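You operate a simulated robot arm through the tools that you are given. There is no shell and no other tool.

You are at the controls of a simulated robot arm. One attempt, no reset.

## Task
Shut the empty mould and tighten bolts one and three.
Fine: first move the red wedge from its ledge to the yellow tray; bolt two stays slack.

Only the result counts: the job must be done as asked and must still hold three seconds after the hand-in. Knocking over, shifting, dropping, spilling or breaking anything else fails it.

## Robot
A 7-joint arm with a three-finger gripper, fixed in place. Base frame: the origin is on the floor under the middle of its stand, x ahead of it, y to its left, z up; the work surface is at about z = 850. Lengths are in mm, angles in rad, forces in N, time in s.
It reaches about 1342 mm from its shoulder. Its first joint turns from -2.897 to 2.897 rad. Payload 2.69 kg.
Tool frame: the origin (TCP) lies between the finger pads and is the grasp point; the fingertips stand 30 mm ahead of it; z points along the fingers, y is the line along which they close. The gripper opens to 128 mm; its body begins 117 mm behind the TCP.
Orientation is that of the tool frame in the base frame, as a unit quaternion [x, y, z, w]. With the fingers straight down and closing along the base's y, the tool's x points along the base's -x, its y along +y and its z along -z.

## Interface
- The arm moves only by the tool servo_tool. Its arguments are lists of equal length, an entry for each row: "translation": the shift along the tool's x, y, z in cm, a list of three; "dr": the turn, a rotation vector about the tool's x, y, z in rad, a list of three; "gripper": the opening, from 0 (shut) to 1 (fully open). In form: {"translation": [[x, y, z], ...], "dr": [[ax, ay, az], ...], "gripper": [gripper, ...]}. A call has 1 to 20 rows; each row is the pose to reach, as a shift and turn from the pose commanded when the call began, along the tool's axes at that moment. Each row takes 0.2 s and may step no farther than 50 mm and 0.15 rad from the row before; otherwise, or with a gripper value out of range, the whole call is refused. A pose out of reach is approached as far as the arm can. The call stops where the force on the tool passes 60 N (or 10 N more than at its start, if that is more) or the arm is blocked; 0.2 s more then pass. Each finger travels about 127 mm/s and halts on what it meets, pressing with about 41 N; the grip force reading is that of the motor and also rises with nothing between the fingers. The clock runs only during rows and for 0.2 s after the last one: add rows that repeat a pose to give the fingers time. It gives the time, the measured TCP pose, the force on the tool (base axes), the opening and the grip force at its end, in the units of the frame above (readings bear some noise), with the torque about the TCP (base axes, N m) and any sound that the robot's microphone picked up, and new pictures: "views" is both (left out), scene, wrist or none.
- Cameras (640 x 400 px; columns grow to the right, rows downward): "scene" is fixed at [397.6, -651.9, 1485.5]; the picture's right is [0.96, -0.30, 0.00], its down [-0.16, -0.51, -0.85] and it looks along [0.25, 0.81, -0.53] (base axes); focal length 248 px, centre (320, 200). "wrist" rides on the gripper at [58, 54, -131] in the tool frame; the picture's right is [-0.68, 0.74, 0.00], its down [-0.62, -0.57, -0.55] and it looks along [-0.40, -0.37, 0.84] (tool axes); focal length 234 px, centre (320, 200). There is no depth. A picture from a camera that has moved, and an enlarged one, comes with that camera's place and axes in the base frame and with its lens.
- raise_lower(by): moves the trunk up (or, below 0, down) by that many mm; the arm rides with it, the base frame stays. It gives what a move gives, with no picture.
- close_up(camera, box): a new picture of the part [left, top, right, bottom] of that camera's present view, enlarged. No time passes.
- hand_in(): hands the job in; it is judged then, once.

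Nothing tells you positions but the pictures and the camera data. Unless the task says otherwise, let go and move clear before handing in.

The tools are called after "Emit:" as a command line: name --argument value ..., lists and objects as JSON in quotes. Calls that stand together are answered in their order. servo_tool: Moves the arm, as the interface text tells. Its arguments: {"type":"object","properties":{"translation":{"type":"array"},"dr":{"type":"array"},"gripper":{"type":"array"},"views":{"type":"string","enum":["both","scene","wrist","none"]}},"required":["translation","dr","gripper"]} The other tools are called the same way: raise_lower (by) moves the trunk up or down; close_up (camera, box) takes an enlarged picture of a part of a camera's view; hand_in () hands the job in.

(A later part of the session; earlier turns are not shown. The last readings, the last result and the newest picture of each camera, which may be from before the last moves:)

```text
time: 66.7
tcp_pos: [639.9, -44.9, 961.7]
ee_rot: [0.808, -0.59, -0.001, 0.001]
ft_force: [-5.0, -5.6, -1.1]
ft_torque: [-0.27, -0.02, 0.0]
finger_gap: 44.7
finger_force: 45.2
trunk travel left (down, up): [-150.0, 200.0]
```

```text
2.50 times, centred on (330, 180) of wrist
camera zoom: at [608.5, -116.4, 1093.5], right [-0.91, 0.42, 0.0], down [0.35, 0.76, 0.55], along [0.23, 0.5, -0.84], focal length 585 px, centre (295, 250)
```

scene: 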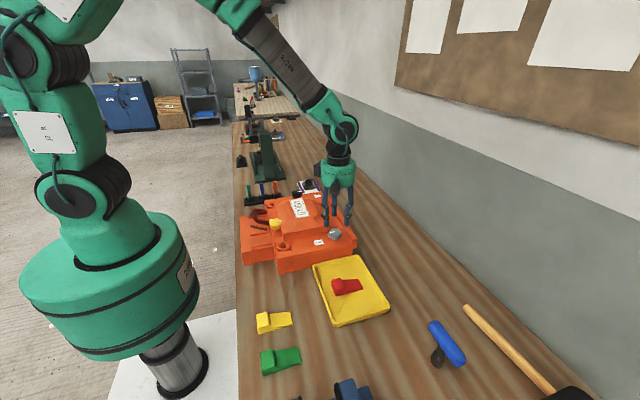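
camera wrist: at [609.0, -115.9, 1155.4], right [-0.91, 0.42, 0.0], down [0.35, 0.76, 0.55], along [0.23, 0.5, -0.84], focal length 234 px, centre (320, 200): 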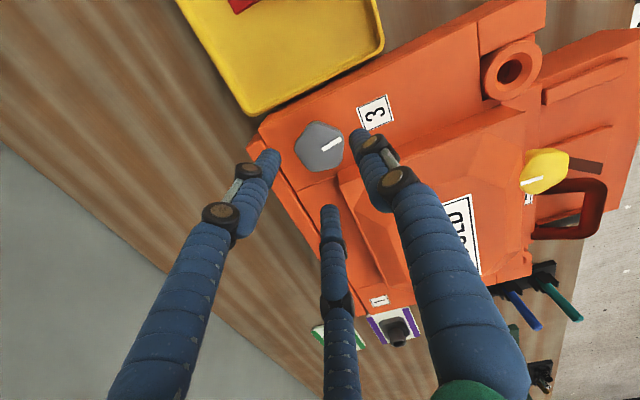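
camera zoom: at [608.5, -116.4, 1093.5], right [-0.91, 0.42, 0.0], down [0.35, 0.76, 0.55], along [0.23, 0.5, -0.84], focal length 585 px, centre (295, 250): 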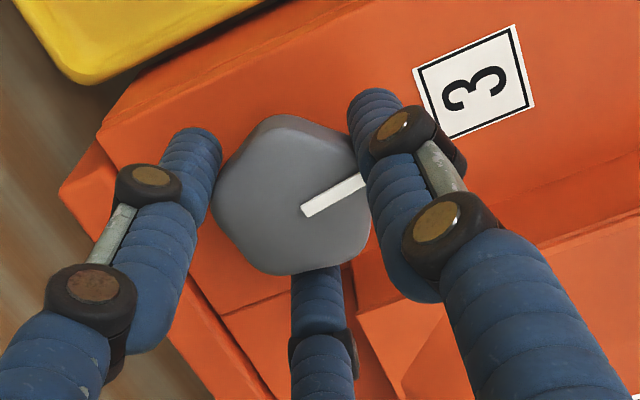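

Gripped again with small side forces. I'll turn clockwise in larger strokes while following the knob down slightly.

Emit:
servo_tool --translation '[[0, 0, 0], [0, 0, 0], [0, 0, 0.02], [0, 0, 0.03], [0, 0, 0.05], [0, 0, 0.06], [0, 0, 0.08]]' --dr '[[0, 0, 0.1], [0, 0, 0.2], [0, 0, 0.3], [0, 0, 0.4], [0, 0, 0.5], [0, 0, 0.6], [0, 0, 0.7]]' --gripper '[0, 0, 0, 0, 0, 0, 0]' --views "none"

Emit:
close_up --camera "wrist" --box '[240, 100, 420, 260]'

Emit:
close_up --camera "scene" --box '[310, 215, 360, 250]'

```text
time: 68.3
tcp_pos: [639.8, -43.9, 963.6]
ee_rot: [-0.555, 0.832, 0.001, -0.001]
ft_force: [-17.1, -23.3, 12.8]
ft_torque: [-0.82, 0.77, 0.02]
finger_gap: 44.5
finger_force: 44.9
trunk travel left (down, up): [-150.0, 200.0]
```

```text
2.50 times, centred on (330, 180) of wrist
camera zoom: at [569.6, -78.1, 1093.5], right [-0.42, 0.91, 0.0], down [0.76, 0.35, 0.55], along [0.5, 0.23, -0.84], focal length 585 px, centre (295, 250)
```

zoom: 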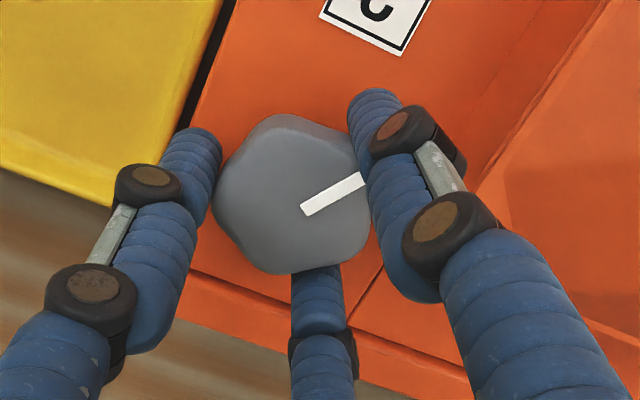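

```text
11.43 times, centred on (335, 232) of scene
camera zoom: at [397.6, -651.9, 1485.5], right [0.96, -0.3, 0.0], down [-0.16, -0.51, -0.85], along [0.25, 0.81, -0.53], focal length 2832 px, centre (149, -171)
```

zoom: 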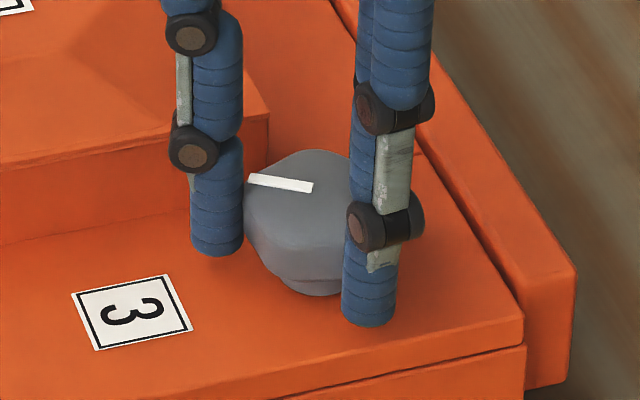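

Emit:
servo_tool --translation '[[0.14, 0.03, -0.06], [0.14, 0.03, -0.06], [0.14, 0.03, -0.06], [0.14, 0.03, -0.06], [0.14, 0.03, -0.06], [0.14, 0.03, -0.06], [0.14, 0.03, -0.06], [0.14, 0.03, -0.06]]' --dr '[[0, 0, 0], [0, 0, 0.1], [0, 0, 0.2], [0, 0, 0.3], [0, 0, 0.4], [0, 0, 0.5], [0, 0, 0.6], [0, 0, 0.7]]' --gripper '[0, 0, 0, 0, 0, 0, 0, 0]' --views "none"

Emit:
close_up --camera "wrist" --box '[240, 100, 420, 260]'

Emit:
close_up --camera "scene" --box '[310, 215, 360, 250]'

```text
time: 70.1
tcp_pos: [640.4, -45.7, 963.7]
ee_rot: [-0.236, 0.972, 0.0, -0.001]
ft_force: [-4.2, 0.5, -8.4]
ft_torque: [0.05, -0.85, -0.01]
finger_gap: 44.8
finger_force: 44.6
trunk travel left (down, up): [-150.0, 200.0]
```

```text
2.50 times, centred on (330, 180) of wrist
camera zoom: at [565.0, -23.9, 1093.6], right [0.26, 0.96, 0.0], down [0.81, -0.22, 0.55], along [0.53, -0.14, -0.84], focal length 585 px, centre (295, 250)
```

zoom: 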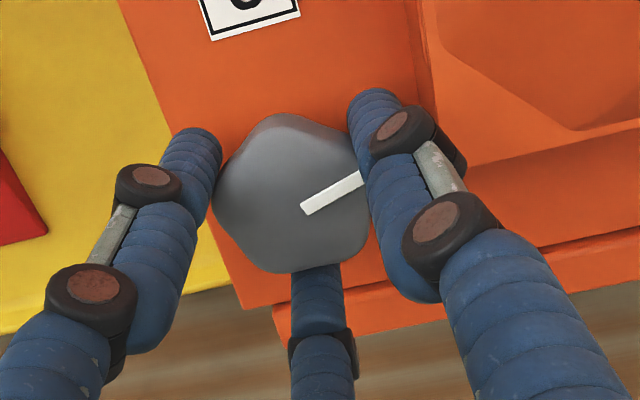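

```text
11.43 times, centred on (335, 232) of scene
camera zoom: at [397.6, -651.9, 1485.5], right [0.96, -0.3, 0.0], down [-0.16, -0.51, -0.85], along [0.25, 0.81, -0.53], focal length 2832 px, centre (149, -171)
```

zoom: 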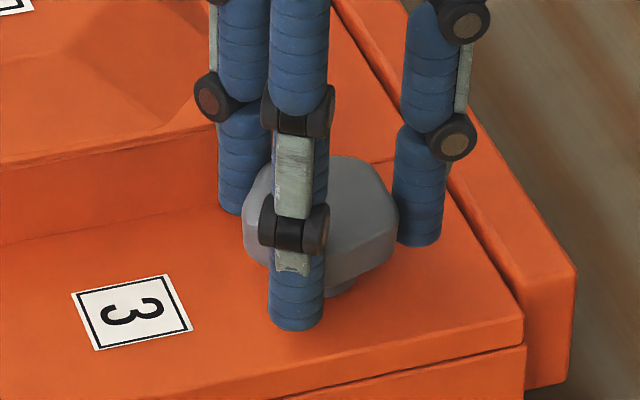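

Emit:
servo_tool --translation '[[0, 0, 0], [0, 0, 0], [0, 0, 0], [0, 0, 0.02], [0, 0, 0.02], [0, 0, 0.04], [0, 0, 0.04], [0, 0, 0.05]]' --dr '[[0, 0, 0.12], [0, 0, 0.24], [0, 0, 0.36], [0, 0, 0.48], [0, 0, 0.6], [0, 0, 0.72], [0, 0, 0.84], [0, 0, 0.96]]' --gripper '[0, 0, 0, 0, 0, 0, 0, 0]' --views "none"

Emit:
close_up --camera "scene" --box '[310, 215, 360, 250]'

```text
time: 71.9
tcp_pos: [640.4, -45.2, 962.0]
ee_rot: [0.239, 0.971, -0.001, -0.001]
ft_force: [-4.3, 18.7, 8.3]
ft_torque: [0.38, 0.31, 0.27]
finger_gap: 45.0
finger_force: 45.3
trunk travel left (down, up): [-150.0, 200.0]
```

```text
11.43 times, centred on (335, 232) of scene
camera zoom: at [397.6, -651.9, 1485.5], right [0.96, -0.3, 0.0], down [-0.16, -0.51, -0.85], along [0.25, 0.81, -0.53], focal length 2832 px, centre (149, -171)
```

zoom: 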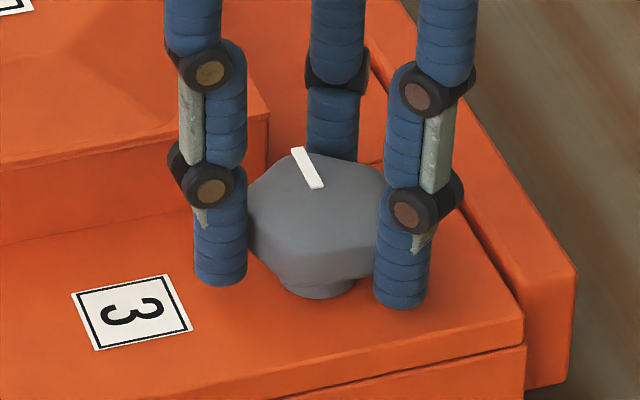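

Torque about z has appeared and the mark lags the gripper, so the knob may be seating and the grip slipping. Let me look closer.

Emit:
close_up --camera "wrist" --box '[240, 100, 420, 260]'

```text
2.50 times, centred on (330, 180) of wrist
camera zoom: at [614.3, 30.5, 1092.8], right [0.94, 0.34, 0.0], down [0.28, -0.79, 0.55], along [0.18, -0.52, -0.84], focal length 585 px, centre (295, 250)
```

zoom: 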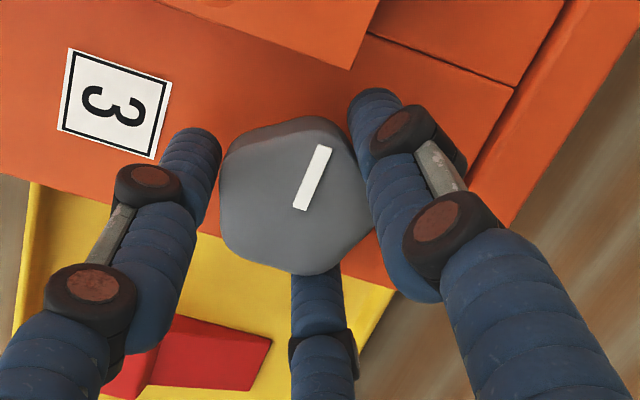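

The grip slipped about 40° around a resisting knob. I'll turn a little further to see whether the knob still moves.

Emit:
servo_tool --translation '[[0, -0.06, 0], [0, -0.06, 0], [0, -0.06, 0], [0, -0.06, 0]]' --dr '[[0, 0, 0.06], [0, 0, 0.12], [0, 0, 0.18], [0, 0, 0.24]]' --gripper '[0, 0, 0, 0]' --views "none"

Emit:
close_up --camera "scene" --box '[310, 215, 360, 250]'

Emit:
close_up --camera "wrist" --box '[240, 100, 420, 260]'

```text
time: 72.9
tcp_pos: [641.3, -46.0, 961.7]
ee_rot: [0.353, 0.936, -0.002, -0.001]
ft_force: [6.1, 21.7, -1.2]
ft_torque: [0.4, -0.16, 0.8]
finger_gap: 45.1
finger_force: 45.1
trunk travel left (down, up): [-150.0, 200.0]
```

```text
11.43 times, centred on (335, 232) of scene
camera zoom: at [397.6, -651.9, 1485.5], right [0.96, -0.3, 0.0], down [-0.16, -0.51, -0.85], along [0.25, 0.81, -0.53], focal length 2832 px, centre (149, -171)
```

zoom: 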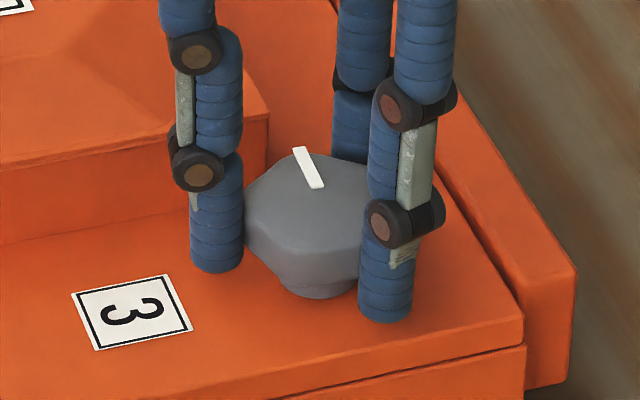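

```text
2.50 times, centred on (330, 180) of wrist
camera zoom: at [633.0, 34.0, 1092.4], right [0.99, 0.11, 0.0], down [0.09, -0.83, 0.55], along [0.06, -0.55, -0.84], focal length 585 px, centre (295, 250)
```

zoom: 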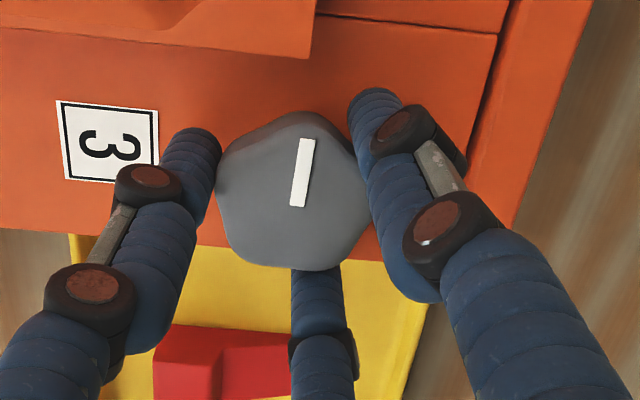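

Emit:
servo_tool --translation '[[0, 0, 0], [0, 0, 0], [0, 0, 0], [0, 0, 0]]' --dr '[[0, 0, 0.06], [0, 0, 0.12], [0, 0, 0.18], [0, 0, 0.24]]' --gripper '[0, 0, 0, 0]' --views "none"

Emit:
close_up --camera "scene" --box '[310, 215, 360, 250]'

Emit:
close_up --camera "wrist" --box '[240, 100, 420, 260]'

```text
time: 73.9
tcp_pos: [640.5, -45.3, 961.9]
ee_rot: [0.462, 0.887, -0.002, -0.001]
ft_force: [8.8, 23.6, 0.4]
ft_torque: [0.54, -0.1, 0.97]
finger_gap: 45.0
finger_force: 44.9
trunk travel left (down, up): [-150.0, 200.0]
```

```text
11.43 times, centred on (335, 232) of scene
camera zoom: at [397.6, -651.9, 1485.5], right [0.96, -0.3, 0.0], down [-0.16, -0.51, -0.85], along [0.25, 0.81, -0.53], focal length 2832 px, centre (149, -171)
```

zoom: 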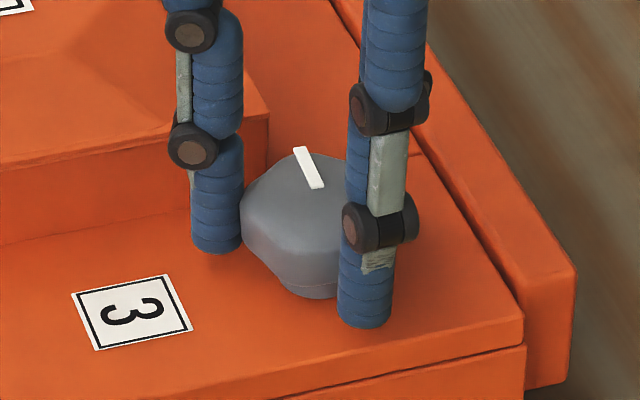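

```text
2.50 times, centred on (330, 180) of wrist
camera zoom: at [652.4, 34.5, 1092.6], right [0.99, -0.13, 0.0], down [-0.11, -0.83, 0.55], along [-0.08, -0.55, -0.83], focal length 585 px, centre (295, 250)
```

zoom: 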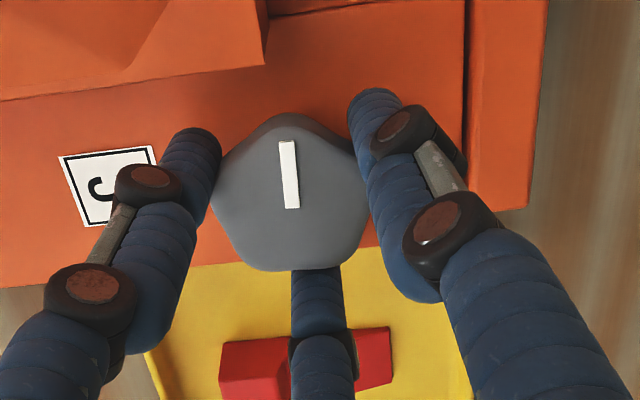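

Bolt 3 no longer moves: it has turned three-quarters of a turn and holds at about 1 N·m while the fingers slip. It is tight; I'll release and rise.

Emit:
servo_tool --translation '[[0, 0, 0], [0, 0, 0], [0, 0, 0], [0, 0, -2], [0, 0, -5], [0, 0, -9]]' --dr '[[0, 0, 0], [0, 0, 0], [0, 0, 0], [0, 0, 0], [0, 0, 0], [0, 0, 0]]' --gripper '[0.4, 0.47, 0.47, 0.47, 0.47, 0.47]'

Emit:
close_up --camera "scene" --box '[310, 215, 360, 250]'

Emit:
close_up --camera "scene" --box '[285, 180, 345, 220]'

```text
time: 75.3
tcp_pos: [637.5, -46.1, 1052.7]
ee_rot: [0.463, 0.887, -0.001, -0.002]
ft_force: [0.4, 0.6, 0.2]
ft_torque: [0.0, 0.04, -0.01]
finger_gap: 60.2
finger_force: 0.0
trunk travel left (down, up): [-150.0, 200.0]
camera wrist: at [650.0, 33.5, 1182.8], right [0.99, -0.13, 0.0], down [-0.11, -0.83, 0.55], along [-0.08, -0.54, -0.84], focal length 234 px, centre (320, 200)
```

scene: 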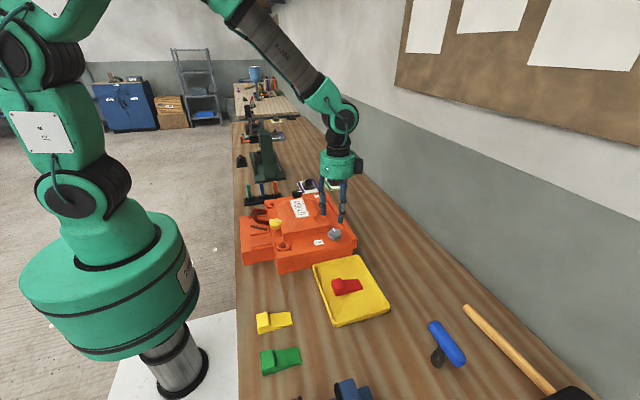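
wrist: 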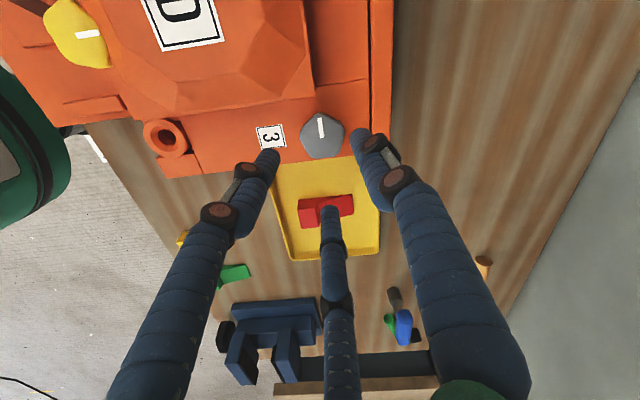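

```text
11.43 times, centred on (335, 232) of scene
camera zoom: at [397.6, -651.9, 1485.5], right [0.96, -0.3, 0.0], down [-0.16, -0.51, -0.85], along [0.25, 0.81, -0.53], focal length 2832 px, centre (149, -171)
```

zoom: 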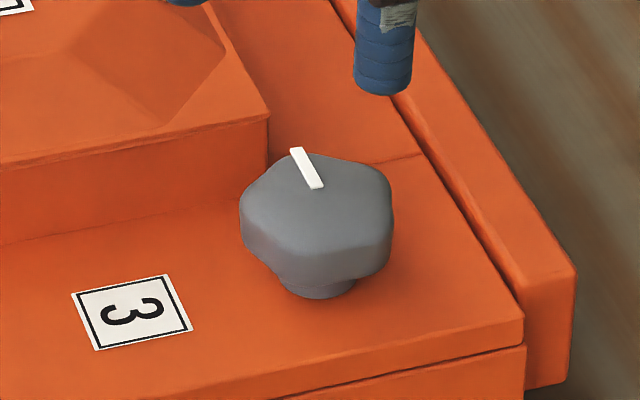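

```text
10.00 times, centred on (315, 200) of scene
camera zoom: at [397.6, -651.9, 1485.5], right [0.96, -0.3, 0.0], down [-0.16, -0.51, -0.85], along [0.25, 0.81, -0.53], focal length 2478 px, centre (370, 200)
```

zoom: 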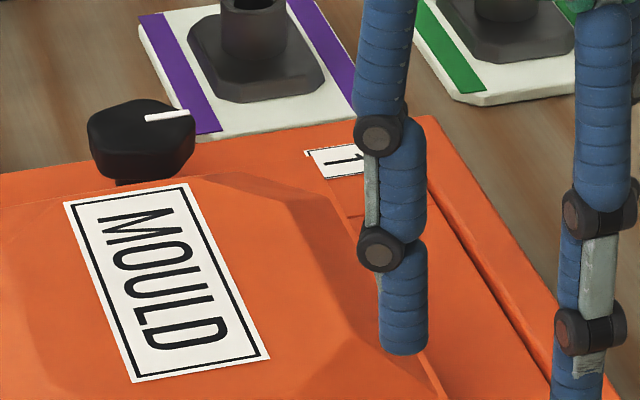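

Bolt 3's mark stayed put after release. Now I'll travel over the dome to knob 1, winding the wrist back for a long clockwise stroke.

Emit:
servo_tool --translation '[[1.39, 0.6, -0.5], [2.78, 1.2, -1], [4.17, 1.8, -1.5], [5.56, 2.39, -2], [6.95, 2.99, -2], [8.34, 3.59, -2], [9.73, 4.19, -2], [11.12, 4.79, -2], [12.51, 5.39, -2], [13.9, 5.99, -2], [15.29, 6.58, -2], [16.68, 7.18, -2], [18.07, 7.78, -2], [19.46, 8.38, -2], [20.85, 8.98, -2], [22.24, 9.58, -2], [23.63, 10.17, -2], [25.02, 10.77, -2], [26.41, 11.37, -2], [27.8, 11.97, -2]]' --dr '[[0, 0, -0.145], [0, 0, -0.29], [0, 0, -0.435], [0, 0, -0.58], [0, 0, -0.725], [0, 0, -0.87], [0, 0, -1.015], [0, 0, -1.16], [0, 0, -1.305], [0, 0, -1.45], [0, 0, -1.595], [0, 0, -1.74], [0, 0, -1.885], [0, 0, -2.03], [0, 0, -2.175], [0, 0, -2.32], [0, 0, -2.465], [0, 0, -2.61], [0, 0, -2.755], [0, 0, -2.9]]' --gripper '[0.47, 0.47, 0.47, 0.47, 0.47, 0.47, 0.47, 0.47, 0.47, 0.47, 0.47, 0.47, 0.47, 0.47, 0.47, 0.47, 0.47, 0.47, 0.47, 0.47]'

Emit:
close_up --camera "wrist" --box '[220, 80, 420, 260]'

```text
time: 79.5
tcp_pos: [579.6, 252.1, 1073.0]
ee_rot: [0.825, -0.565, -0.001, 0.001]
ft_force: [0.2, -0.2, -0.6]
ft_torque: [0.0, 0.0, 0.01]
finger_gap: 60.2
finger_force: 0.0
trunk travel left (down, up): [-150.0, 200.0]
camera wrist: at [552.1, 178.2, 1203.4], right [-0.93, 0.36, 0.0], down [0.31, 0.78, 0.55], along [0.2, 0.51, -0.84], focal length 234 px, centre (320, 200)
```

scene: 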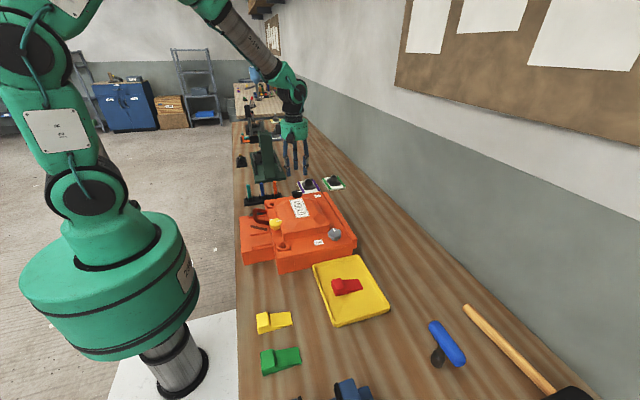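
wrist: 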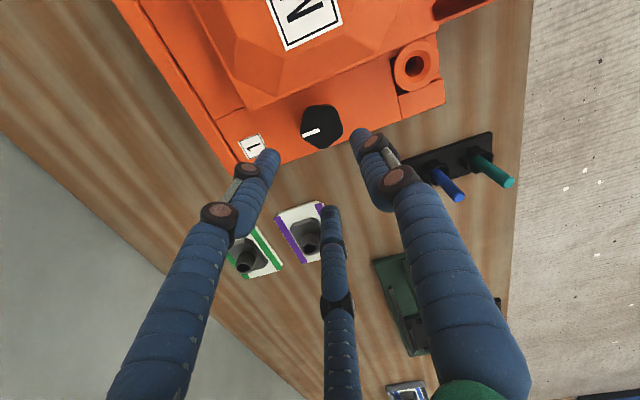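

```text
2.22 times, centred on (320, 170) of wrist
camera zoom: at [552.1, 178.2, 1203.4], right [-0.93, 0.36, 0.0], down [0.31, 0.78, 0.55], along [0.2, 0.51, -0.84], focal length 520 px, centre (320, 267)
```

zoom: 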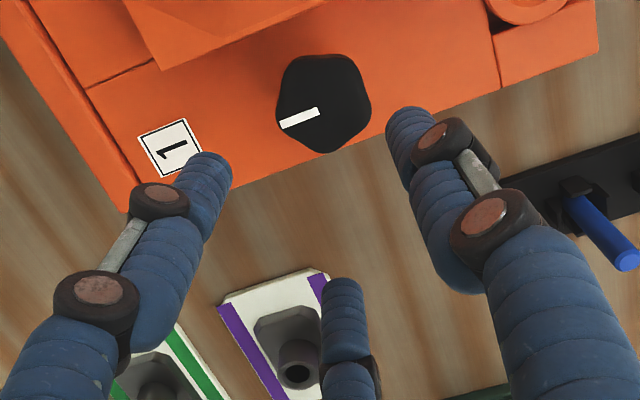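

Knob 1's axis is near (578, 247). I'll wind the wrist a bit further, centre over it and lower to just above.

Emit:
servo_tool --translation '[[0.1, 0.08, 0.5], [0.2, 0.16, 1.5], [0.3, 0.24, 2.5], [0.37, 0.32, 4.0], [0.37, 0.32, 5.4], [0.37, 0.32, 5.4]]' --dr '[[0, 0, -0.125], [0, 0, -0.25], [0, 0, -0.375], [0, 0, -0.5], [0, 0, -0.61], [0, 0, -0.61]]' --gripper '[0.47, 0.47, 0.47, 0.47, 0.47, 0.47]'

Emit:
close_up --camera "wrist" --box '[240, 100, 420, 260]'

Emit:
close_up --camera "scene" --box '[275, 160, 335, 215]'

```text
time: 80.9
tcp_pos: [578.3, 245.6, 1016.8]
ee_rot: [0.957, -0.291, -0.002, 0.001]
ft_force: [0.5, -0.8, -0.5]
ft_torque: [0.03, 0.01, -0.01]
finger_gap: 60.2
finger_force: 0.1
trunk travel left (down, up): [-150.0, 200.0]
camera wrist: at [597.7, 169.8, 1148.2], right [-0.97, -0.23, 0.0], down [-0.19, 0.81, 0.55], along [-0.13, 0.53, -0.84], focal length 234 px, centre (320, 200)
```

scene: 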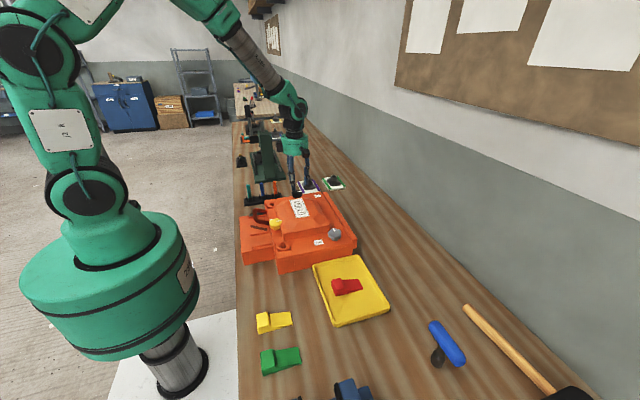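
wrist: 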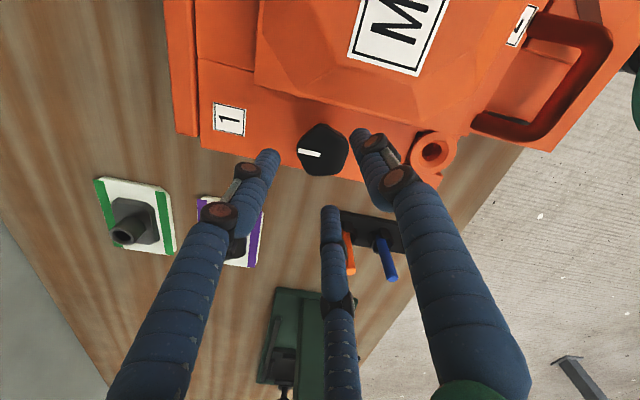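

```text
2.50 times, centred on (330, 180) of wrist
camera zoom: at [597.7, 169.8, 1148.2], right [-0.97, -0.23, 0.0], down [-0.19, 0.81, 0.55], along [-0.13, 0.53, -0.84], focal length 585 px, centre (295, 250)
```

zoom: 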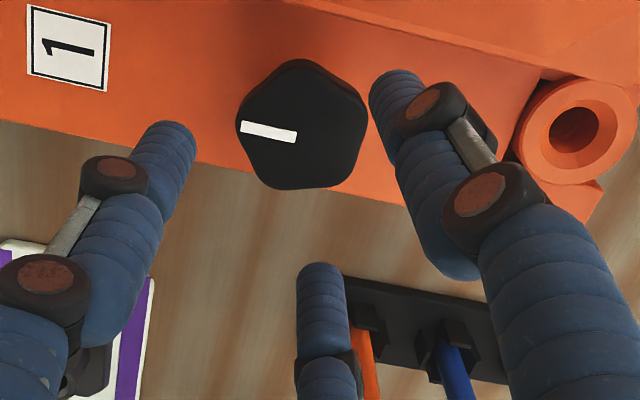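

```text
7.27 times, centred on (305, 188) of scene
camera zoom: at [397.6, -651.9, 1485.5], right [0.96, -0.3, 0.0], down [-0.16, -0.51, -0.85], along [0.25, 0.81, -0.53], focal length 1802 px, centre (429, 291)
```

zoom: 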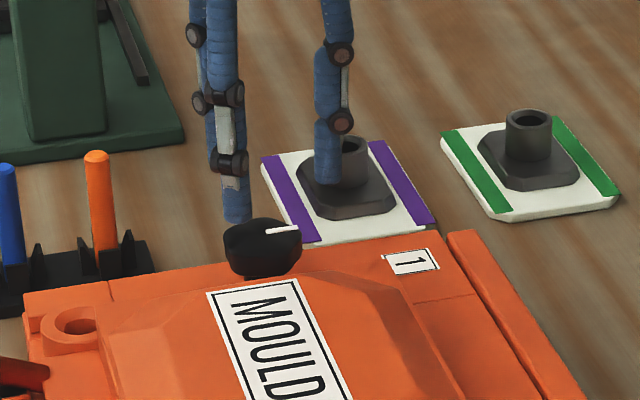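

Emit:
close_up --camera "wrist" --box '[285, 110, 365, 190]'

```text
5.00 times, centred on (325, 150) of wrist
camera zoom: at [597.7, 169.8, 1148.2], right [-0.97, -0.23, 0.0], down [-0.19, 0.81, 0.55], along [-0.13, 0.53, -0.84], focal length 1171 px, centre (295, 450)
```

zoom: 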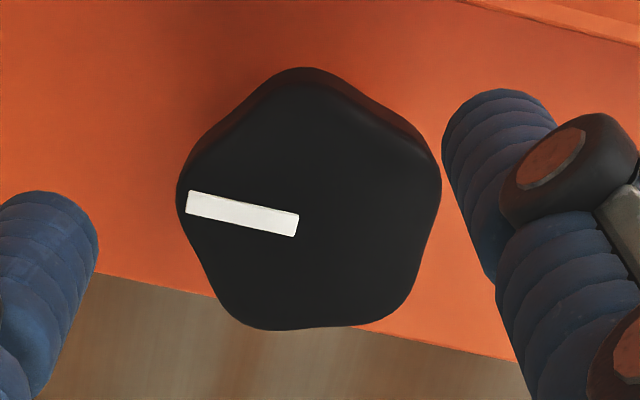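

Emit:
servo_tool --translation '[[-0.3, 0.32, 0], [-0.3, 0.32, 2.0], [-0.3, 0.32, 4.0], [-0.3, 0.32, 5.3], [-0.3, 0.32, 5.3]]' --dr '[[0, 0, 0], [0, 0, 0], [0, 0, 0], [0, 0, 0], [0, 0, 0]]' --gripper '[0.47, 0.47, 0.47, 0.47, 0.47]' --views "none"

Emit:
close_up --camera "wrist" --box '[240, 100, 420, 260]'

Emit:
close_up --camera "scene" --box '[275, 160, 335, 215]'

```text
time: 82.1
tcp_pos: [574.0, 243.5, 965.5]
ee_rot: [0.956, -0.293, -0.001, 0.001]
ft_force: [-0.5, 1.7, -0.6]
ft_torque: [0.03, -0.02, -0.05]
finger_gap: 59.7
finger_force: 0.2
trunk travel left (down, up): [-150.0, 200.0]
```

```text
2.50 times, centred on (330, 180) of wrist
camera zoom: at [593.2, 167.9, 1095.6], right [-0.97, -0.23, 0.0], down [-0.19, 0.81, 0.55], along [-0.13, 0.53, -0.84], focal length 585 px, centre (295, 250)
```

zoom: 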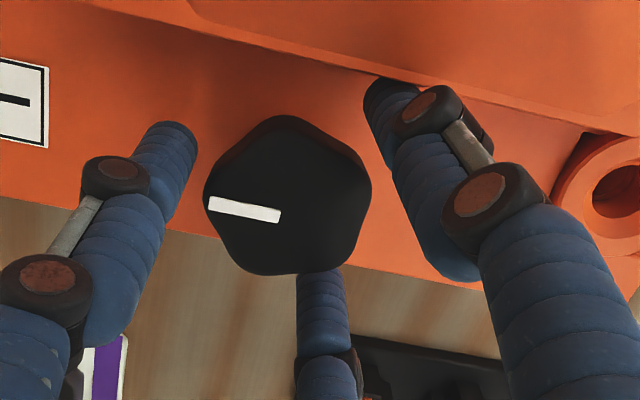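

```text
7.27 times, centred on (305, 188) of scene
camera zoom: at [397.6, -651.9, 1485.5], right [0.96, -0.3, 0.0], down [-0.16, -0.51, -0.85], along [0.25, 0.81, -0.53], focal length 1802 px, centre (429, 291)
```

zoom: 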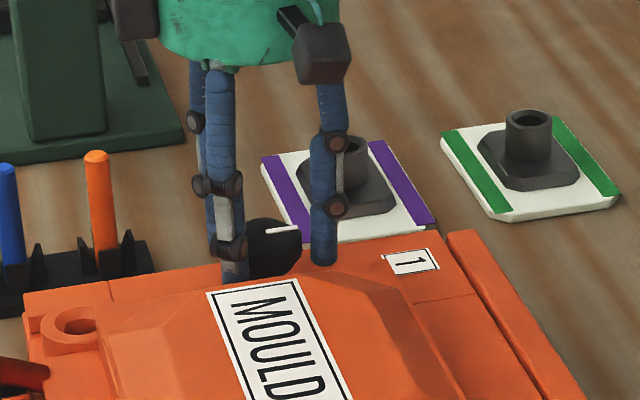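

Emit:
servo_tool --translation '[[0.083, -0.092, 0], [0.083, -0.092, 0], [0.083, -0.092, 0], [0.083, -0.092, 0], [0.083, -0.092, 0]]' --dr '[[0, 0, 0], [0, 0, 0], [0, 0, 0], [0, 0, 0], [0, 0, 0]]' --gripper '[0.47, 0.38, 0.3, 0.15, 0.0]' --views "none"

Emit:
close_up --camera "wrist" --box '[240, 100, 420, 260]'

```text
time: 83.3
tcp_pos: [574.1, 245.1, 965.9]
ee_rot: [0.956, -0.293, -0.001, 0.002]
ft_force: [1.3, -8.5, -0.2]
ft_torque: [-0.41, -0.1, -0.04]
finger_gap: 44.7
finger_force: 45.0
trunk travel left (down, up): [-150.0, 200.0]
```

```text
2.50 times, centred on (330, 180) of wrist
camera zoom: at [594.6, 168.1, 1095.6], right [-0.97, -0.23, 0.0], down [-0.19, 0.81, 0.55], along [-0.13, 0.53, -0.84], focal length 585 px, centre (295, 250)
```

zoom: 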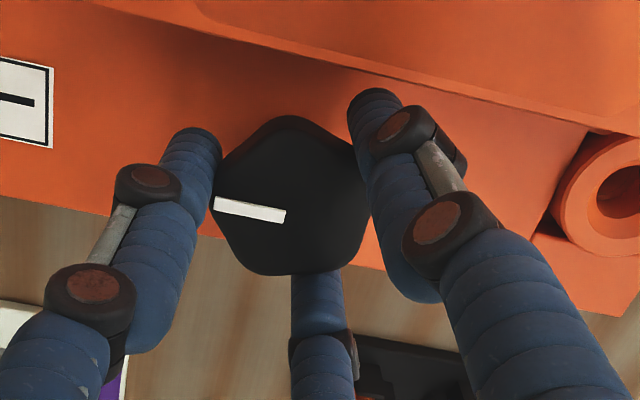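

Knob 1 is gripped. I'll turn it clockwise, checking forces as the fingers sweep past the dome.

Emit:
servo_tool --translation '[[0.028, 0.042, 0], [0.028, 0.042, 0], [0.028, 0.042, 0], [0.028, 0.042, 0], [0.028, 0.042, 0], [0.028, 0.042, 0]]' --dr '[[0, 0, 0], [0, 0, 0.1], [0, 0, 0.2], [0, 0, 0.3], [0, 0, 0.4], [0, 0, 0.5]]' --gripper '[0, 0, 0, 0, 0, 0]' --views "none"

Emit:
close_up --camera "wrist" --box '[240, 100, 420, 260]'

```text
time: 84.7
tcp_pos: [574.8, 245.1, 964.9]
ee_rot: [0.854, -0.52, -0.001, 0.002]
ft_force: [3.3, 5.7, 0.3]
ft_torque: [0.52, -0.02, 0.01]
finger_gap: 44.9
finger_force: 44.6
trunk travel left (down, up): [-150.0, 200.0]
```

```text
2.50 times, centred on (330, 180) of wrist
camera zoom: at [555.1, 168.9, 1095.7], right [-0.96, 0.26, 0.0], down [0.22, 0.81, 0.55], along [0.14, 0.53, -0.84], focal length 585 px, centre (295, 250)
```

zoom: 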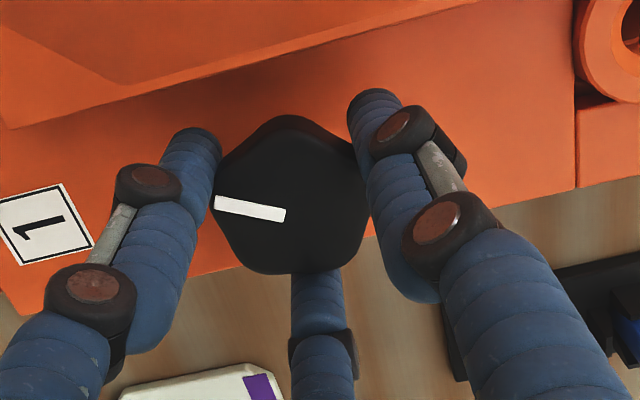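

Emit:
servo_tool --translation '[[0, 0, 0], [0, 0, 0], [0, 0, 0], [0, 0, 0], [0, 0, 0], [0, 0, 0], [0, 0, 0.02], [0, 0, 0.02]]' --dr '[[0, 0, 0.1], [0, 0, 0.2], [0, 0, 0.3], [0, 0, 0.4], [0, 0, 0.5], [0, 0, 0.6], [0, 0, 0.7], [0, 0, 0.8]]' --gripper '[0, 0, 0, 0, 0, 0, 0, 0]' --views "none"

Emit:
close_up --camera "wrist" --box '[240, 100, 420, 260]'

```text
time: 86.5
tcp_pos: [574.3, 244.8, 965.1]
ee_rot: [-0.583, 0.812, 0.0, -0.001]
ft_force: [4.2, 16.1, 7.2]
ft_torque: [0.64, -0.35, -0.01]
finger_gap: 44.5
finger_force: 44.6
trunk travel left (down, up): [-150.0, 200.0]
```

```text
2.50 times, centred on (330, 180) of wrist
camera zoom: at [506.5, 207.4, 1095.8], right [-0.48, 0.88, 0.0], down [0.73, 0.4, 0.55], along [0.48, 0.26, -0.84], focal length 585 px, centre (295, 250)
```

zoom: 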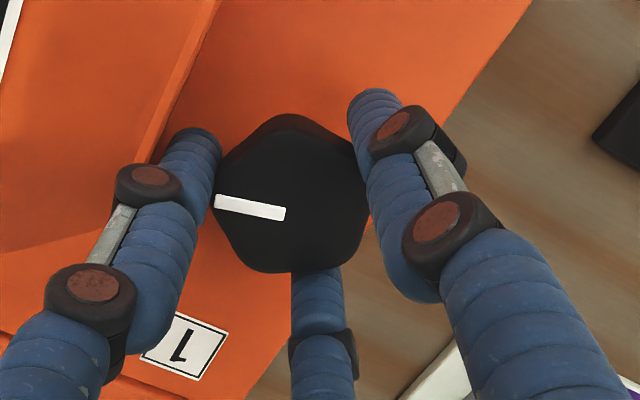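

Emit:
servo_tool --translation '[[-0.079, 0.016, 0], [-0.079, 0.016, 0], [-0.079, 0.016, 0], [-0.079, 0.016, 0], [-0.079, 0.016, 0], [-0.079, 0.016, 0], [-0.079, 0.016, 0], [-0.079, 0.016, 0], [-0.079, 0.016, 0]]' --dr '[[0, 0, 0], [0, 0, 0.1], [0, 0, 0.2], [0, 0, 0.3], [0, 0, 0.4], [0, 0, 0.5], [0, 0, 0.6], [0, 0, 0.7], [0, 0, 0.8]]' --gripper '[0, 0, 0, 0, 0, 0, 0, 0, 0]' --views "none"

Emit:
close_up --camera "wrist" --box '[240, 100, 420, 260]'

```text
time: 88.5
tcp_pos: [574.6, 245.9, 965.2]
ee_rot: [-0.222, 0.975, 0.0, -0.002]
ft_force: [18.1, -1.3, 14.9]
ft_torque: [-0.05, -1.07, 0.0]
finger_gap: 44.9
finger_force: 45.2
trunk travel left (down, up): [-150.0, 200.0]
```

```text
2.50 times, centred on (330, 180) of wrist
camera zoom: at [500.4, 269.1, 1095.7], right [0.29, 0.96, 0.0], down [0.8, -0.24, 0.55], along [0.52, -0.16, -0.84], focal length 585 px, centre (295, 250)
```

zoom: 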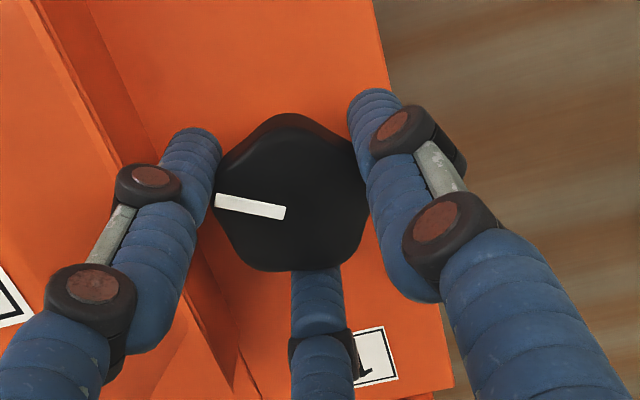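

Emit:
servo_tool --translation '[[-0.081, -0.039, -0.05], [-0.081, -0.039, -0.05], [-0.081, -0.039, -0.05], [-0.081, -0.039, -0.05], [-0.081, -0.039, -0.05], [-0.081, -0.039, -0.05], [-0.081, -0.039, -0.05], [-0.081, -0.039, -0.05], [-0.081, -0.039, -0.05]]' --dr '[[0, 0, 0], [0, 0, 0.1], [0, 0, 0.2], [0, 0, 0.3], [0, 0, 0.4], [0, 0, 0.5], [0, 0, 0.6], [0, 0, 0.7], [0, 0, 0.8]]' --gripper '[0, 0, 0, 0, 0, 0, 0, 0, 0]' --views "none"

Emit:
close_up --camera "wrist" --box '[240, 100, 420, 260]'

```text
time: 90.5
tcp_pos: [574.9, 246.4, 964.0]
ee_rot: [0.175, 0.985, 0.0, -0.002]
ft_force: [14.8, -1.1, 12.3]
ft_torque: [0.06, 0.12, 0.04]
finger_gap: 44.7
finger_force: 44.9
trunk travel left (down, up): [-150.0, 200.0]
```

```text
2.50 times, centred on (330, 180) of wrist
camera zoom: at [540.4, 316.5, 1095.5], right [0.89, 0.46, 0.0], down [0.38, -0.74, 0.55], along [0.25, -0.49, -0.84], focal length 585 px, centre (295, 250)
```

zoom: 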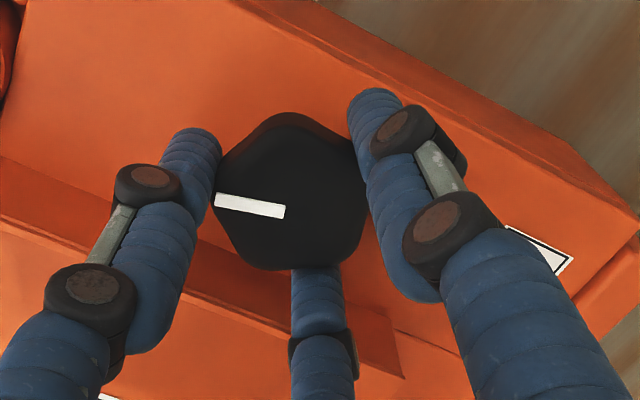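

Emit:
servo_tool --translation '[[-0.06, 0.025, -0.04], [-0.06, 0.025, -0.04], [-0.06, 0.025, -0.04], [-0.06, 0.025, -0.04], [-0.06, 0.025, -0.04], [-0.06, 0.025, -0.04], [-0.06, 0.025, -0.04], [-0.06, 0.025, -0.04], [-0.06, 0.025, -0.04]]' --dr '[[0, 0, 0], [0, 0, 0.1], [0, 0, 0.2], [0, 0, 0.3], [0, 0, 0.4], [0, 0, 0.5], [0, 0, 0.6], [0, 0, 0.7], [0, 0, 0.8]]' --gripper '[0, 0, 0, 0, 0, 0, 0, 0, 0]' --views "none"

Emit:
close_up --camera "wrist" --box '[240, 100, 420, 260]'

```text
time: 92.5
tcp_pos: [576.7, 245.6, 964.1]
ee_rot: [0.545, 0.838, -0.002, 0.0]
ft_force: [2.0, 3.0, 5.4]
ft_torque: [0.69, -0.31, 0.0]
finger_gap: 45.0
finger_force: 45.1
trunk travel left (down, up): [-150.0, 200.0]
```

```text
2.50 times, centred on (330, 180) of wrist
camera zoom: at [602.5, 320.8, 1095.2], right [0.95, -0.32, 0.0], down [-0.27, -0.79, 0.55], along [-0.18, -0.52, -0.84], focal length 585 px, centre (295, 250)
```

zoom: 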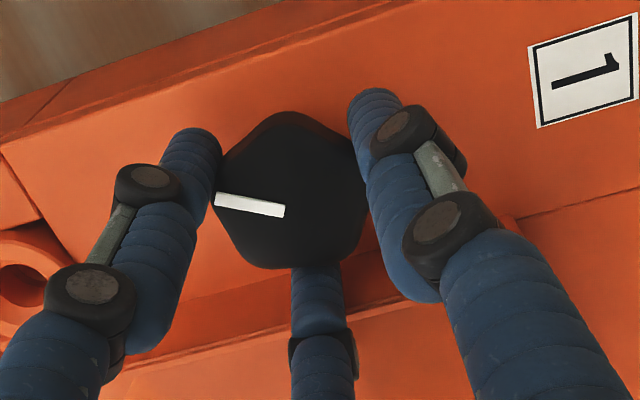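

Emit:
servo_tool --translation '[[0, 0, 0], [0, 0, 0], [0, 0, 0], [0, 0, 0], [0, 0, 0], [0, 0, 0], [0, 0, 0]]' --dr '[[0, 0, 0.1], [0, 0, 0.2], [0, 0, 0.3], [0, 0, 0.4], [0, 0, 0.5], [0, 0, 0.6], [0, 0, 0.7]]' --gripper '[0, 0, 0, 0, 0, 0, 0]' --views "none"

Emit:
close_up --camera "wrist" --box '[240, 100, 420, 260]'

```text
time: 94.1
tcp_pos: [575.1, 245.4, 964.7]
ee_rot: [0.8, 0.6, -0.002, -0.002]
ft_force: [5.2, -18.5, -9.5]
ft_torque: [-0.22, -0.43, 0.0]
finger_gap: 44.7
finger_force: 44.8
trunk travel left (down, up): [-150.0, 200.0]
```

```text
2.50 times, centred on (330, 180) of wrist
camera zoom: at [645.1, 286.6, 1095.0], right [0.52, -0.85, 0.0], down [-0.71, -0.43, 0.55], along [-0.47, -0.29, -0.83], focal length 585 px, centre (295, 250)
```

zoom: 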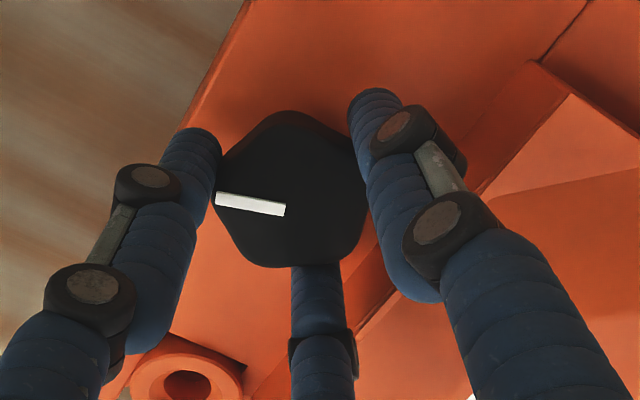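

Emit:
servo_tool --translation '[[-0.071, 0.042, 0.04], [-0.071, 0.042, 0.04], [-0.071, 0.042, 0.04], [-0.071, 0.042, 0.04], [-0.071, 0.042, 0.04], [-0.071, 0.042, 0.04]]' --dr '[[0, 0, 0.0], [0, 0, 0.08], [0, 0, 0.16], [0, 0, 0.24], [0, 0, 0.32], [0, 0, 0.4]]' --gripper '[0, 0, 0, 0, 0, 0]' --views "none"

Emit:
close_up --camera "wrist" --box '[240, 100, 420, 260]'

Emit:
close_up --camera "scene" --box '[275, 165, 335, 215]'

```text
time: 95.5
tcp_pos: [576.6, 244.8, 965.7]
ee_rot: [0.903, 0.43, -0.001, -0.001]
ft_force: [1.6, -9.0, -3.1]
ft_torque: [-0.24, 0.12, 0.47]
finger_gap: 45.1
finger_force: 45.3
trunk travel left (down, up): [-150.0, 200.0]
```

```text
2.50 times, centred on (330, 180) of wrist
camera zoom: at [655.4, 256.8, 1095.3], right [0.15, -0.99, 0.0], down [-0.83, -0.12, 0.55], along [-0.55, -0.08, -0.83], focal length 585 px, centre (295, 250)
```

zoom: 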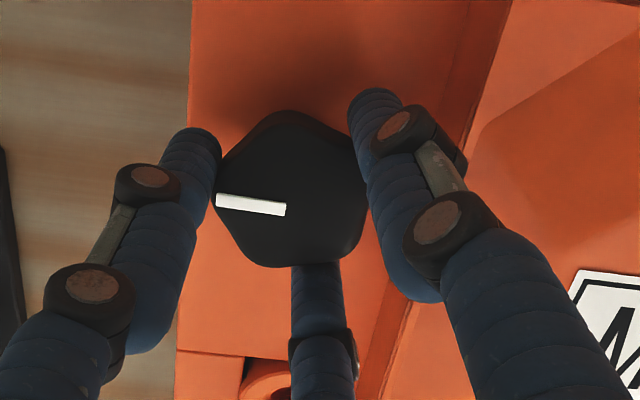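

```text
8.00 times, centred on (305, 190) of scene
camera zoom: at [397.6, -651.9, 1485.5], right [0.96, -0.3, 0.0], down [-0.16, -0.51, -0.85], along [0.25, 0.81, -0.53], focal length 1983 px, centre (440, 280)
```

zoom: 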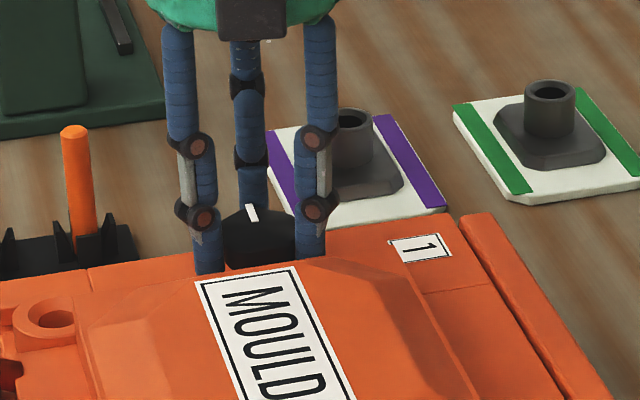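

The same stop torque is appearing at three-quarters of a turn. I'll push slightly further to make sure bolt 1 is tight.

Emit:
servo_tool --translation '[[0, 0, 0], [0, 0, 0], [0, 0, 0], [0, 0, 0]]' --dr '[[0, 0, 0.05], [0, 0, 0.1], [0, 0, 0.15], [0, 0, 0.2]]' --gripper '[0, 0, 0, 0]' --views "none"

Emit:
close_up --camera "wrist" --box '[240, 100, 420, 260]'

Emit:
close_up --camera "scene" --box '[275, 165, 335, 215]'

```text
time: 96.5
tcp_pos: [575.9, 245.7, 966.4]
ee_rot: [0.941, 0.339, -0.002, 0.0]
ft_force: [-6.5, 5.7, -1.0]
ft_torque: [0.2, 0.36, 0.92]
finger_gap: 45.1
finger_force: 44.6
trunk travel left (down, up): [-150.0, 200.0]
```

```text
2.50 times, centred on (330, 180) of wrist
camera zoom: at [655.9, 241.8, 1095.5], right [-0.05, -1.0, 0.0], down [-0.83, 0.04, 0.55], along [-0.55, 0.03, -0.83], focal length 585 px, centre (295, 250)
```

zoom: 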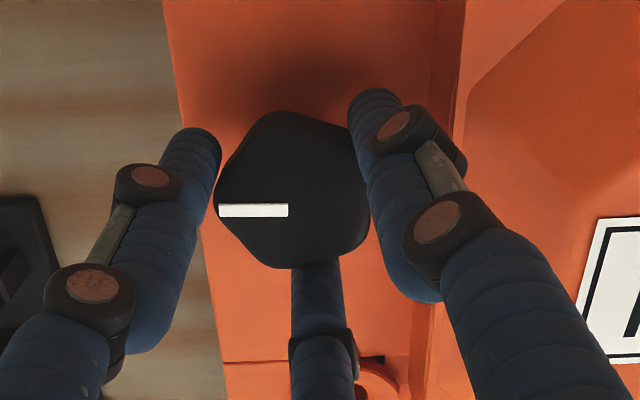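

```text
8.00 times, centred on (305, 190) of scene
camera zoom: at [397.6, -651.9, 1485.5], right [0.96, -0.3, 0.0], down [-0.16, -0.51, -0.85], along [0.25, 0.81, -0.53], focal length 1983 px, centre (440, 280)
```

zoom: 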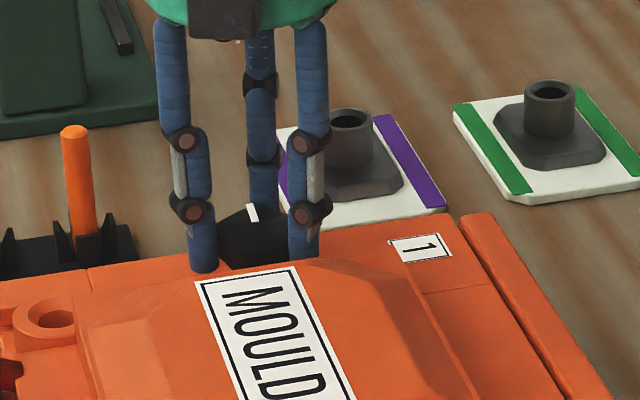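

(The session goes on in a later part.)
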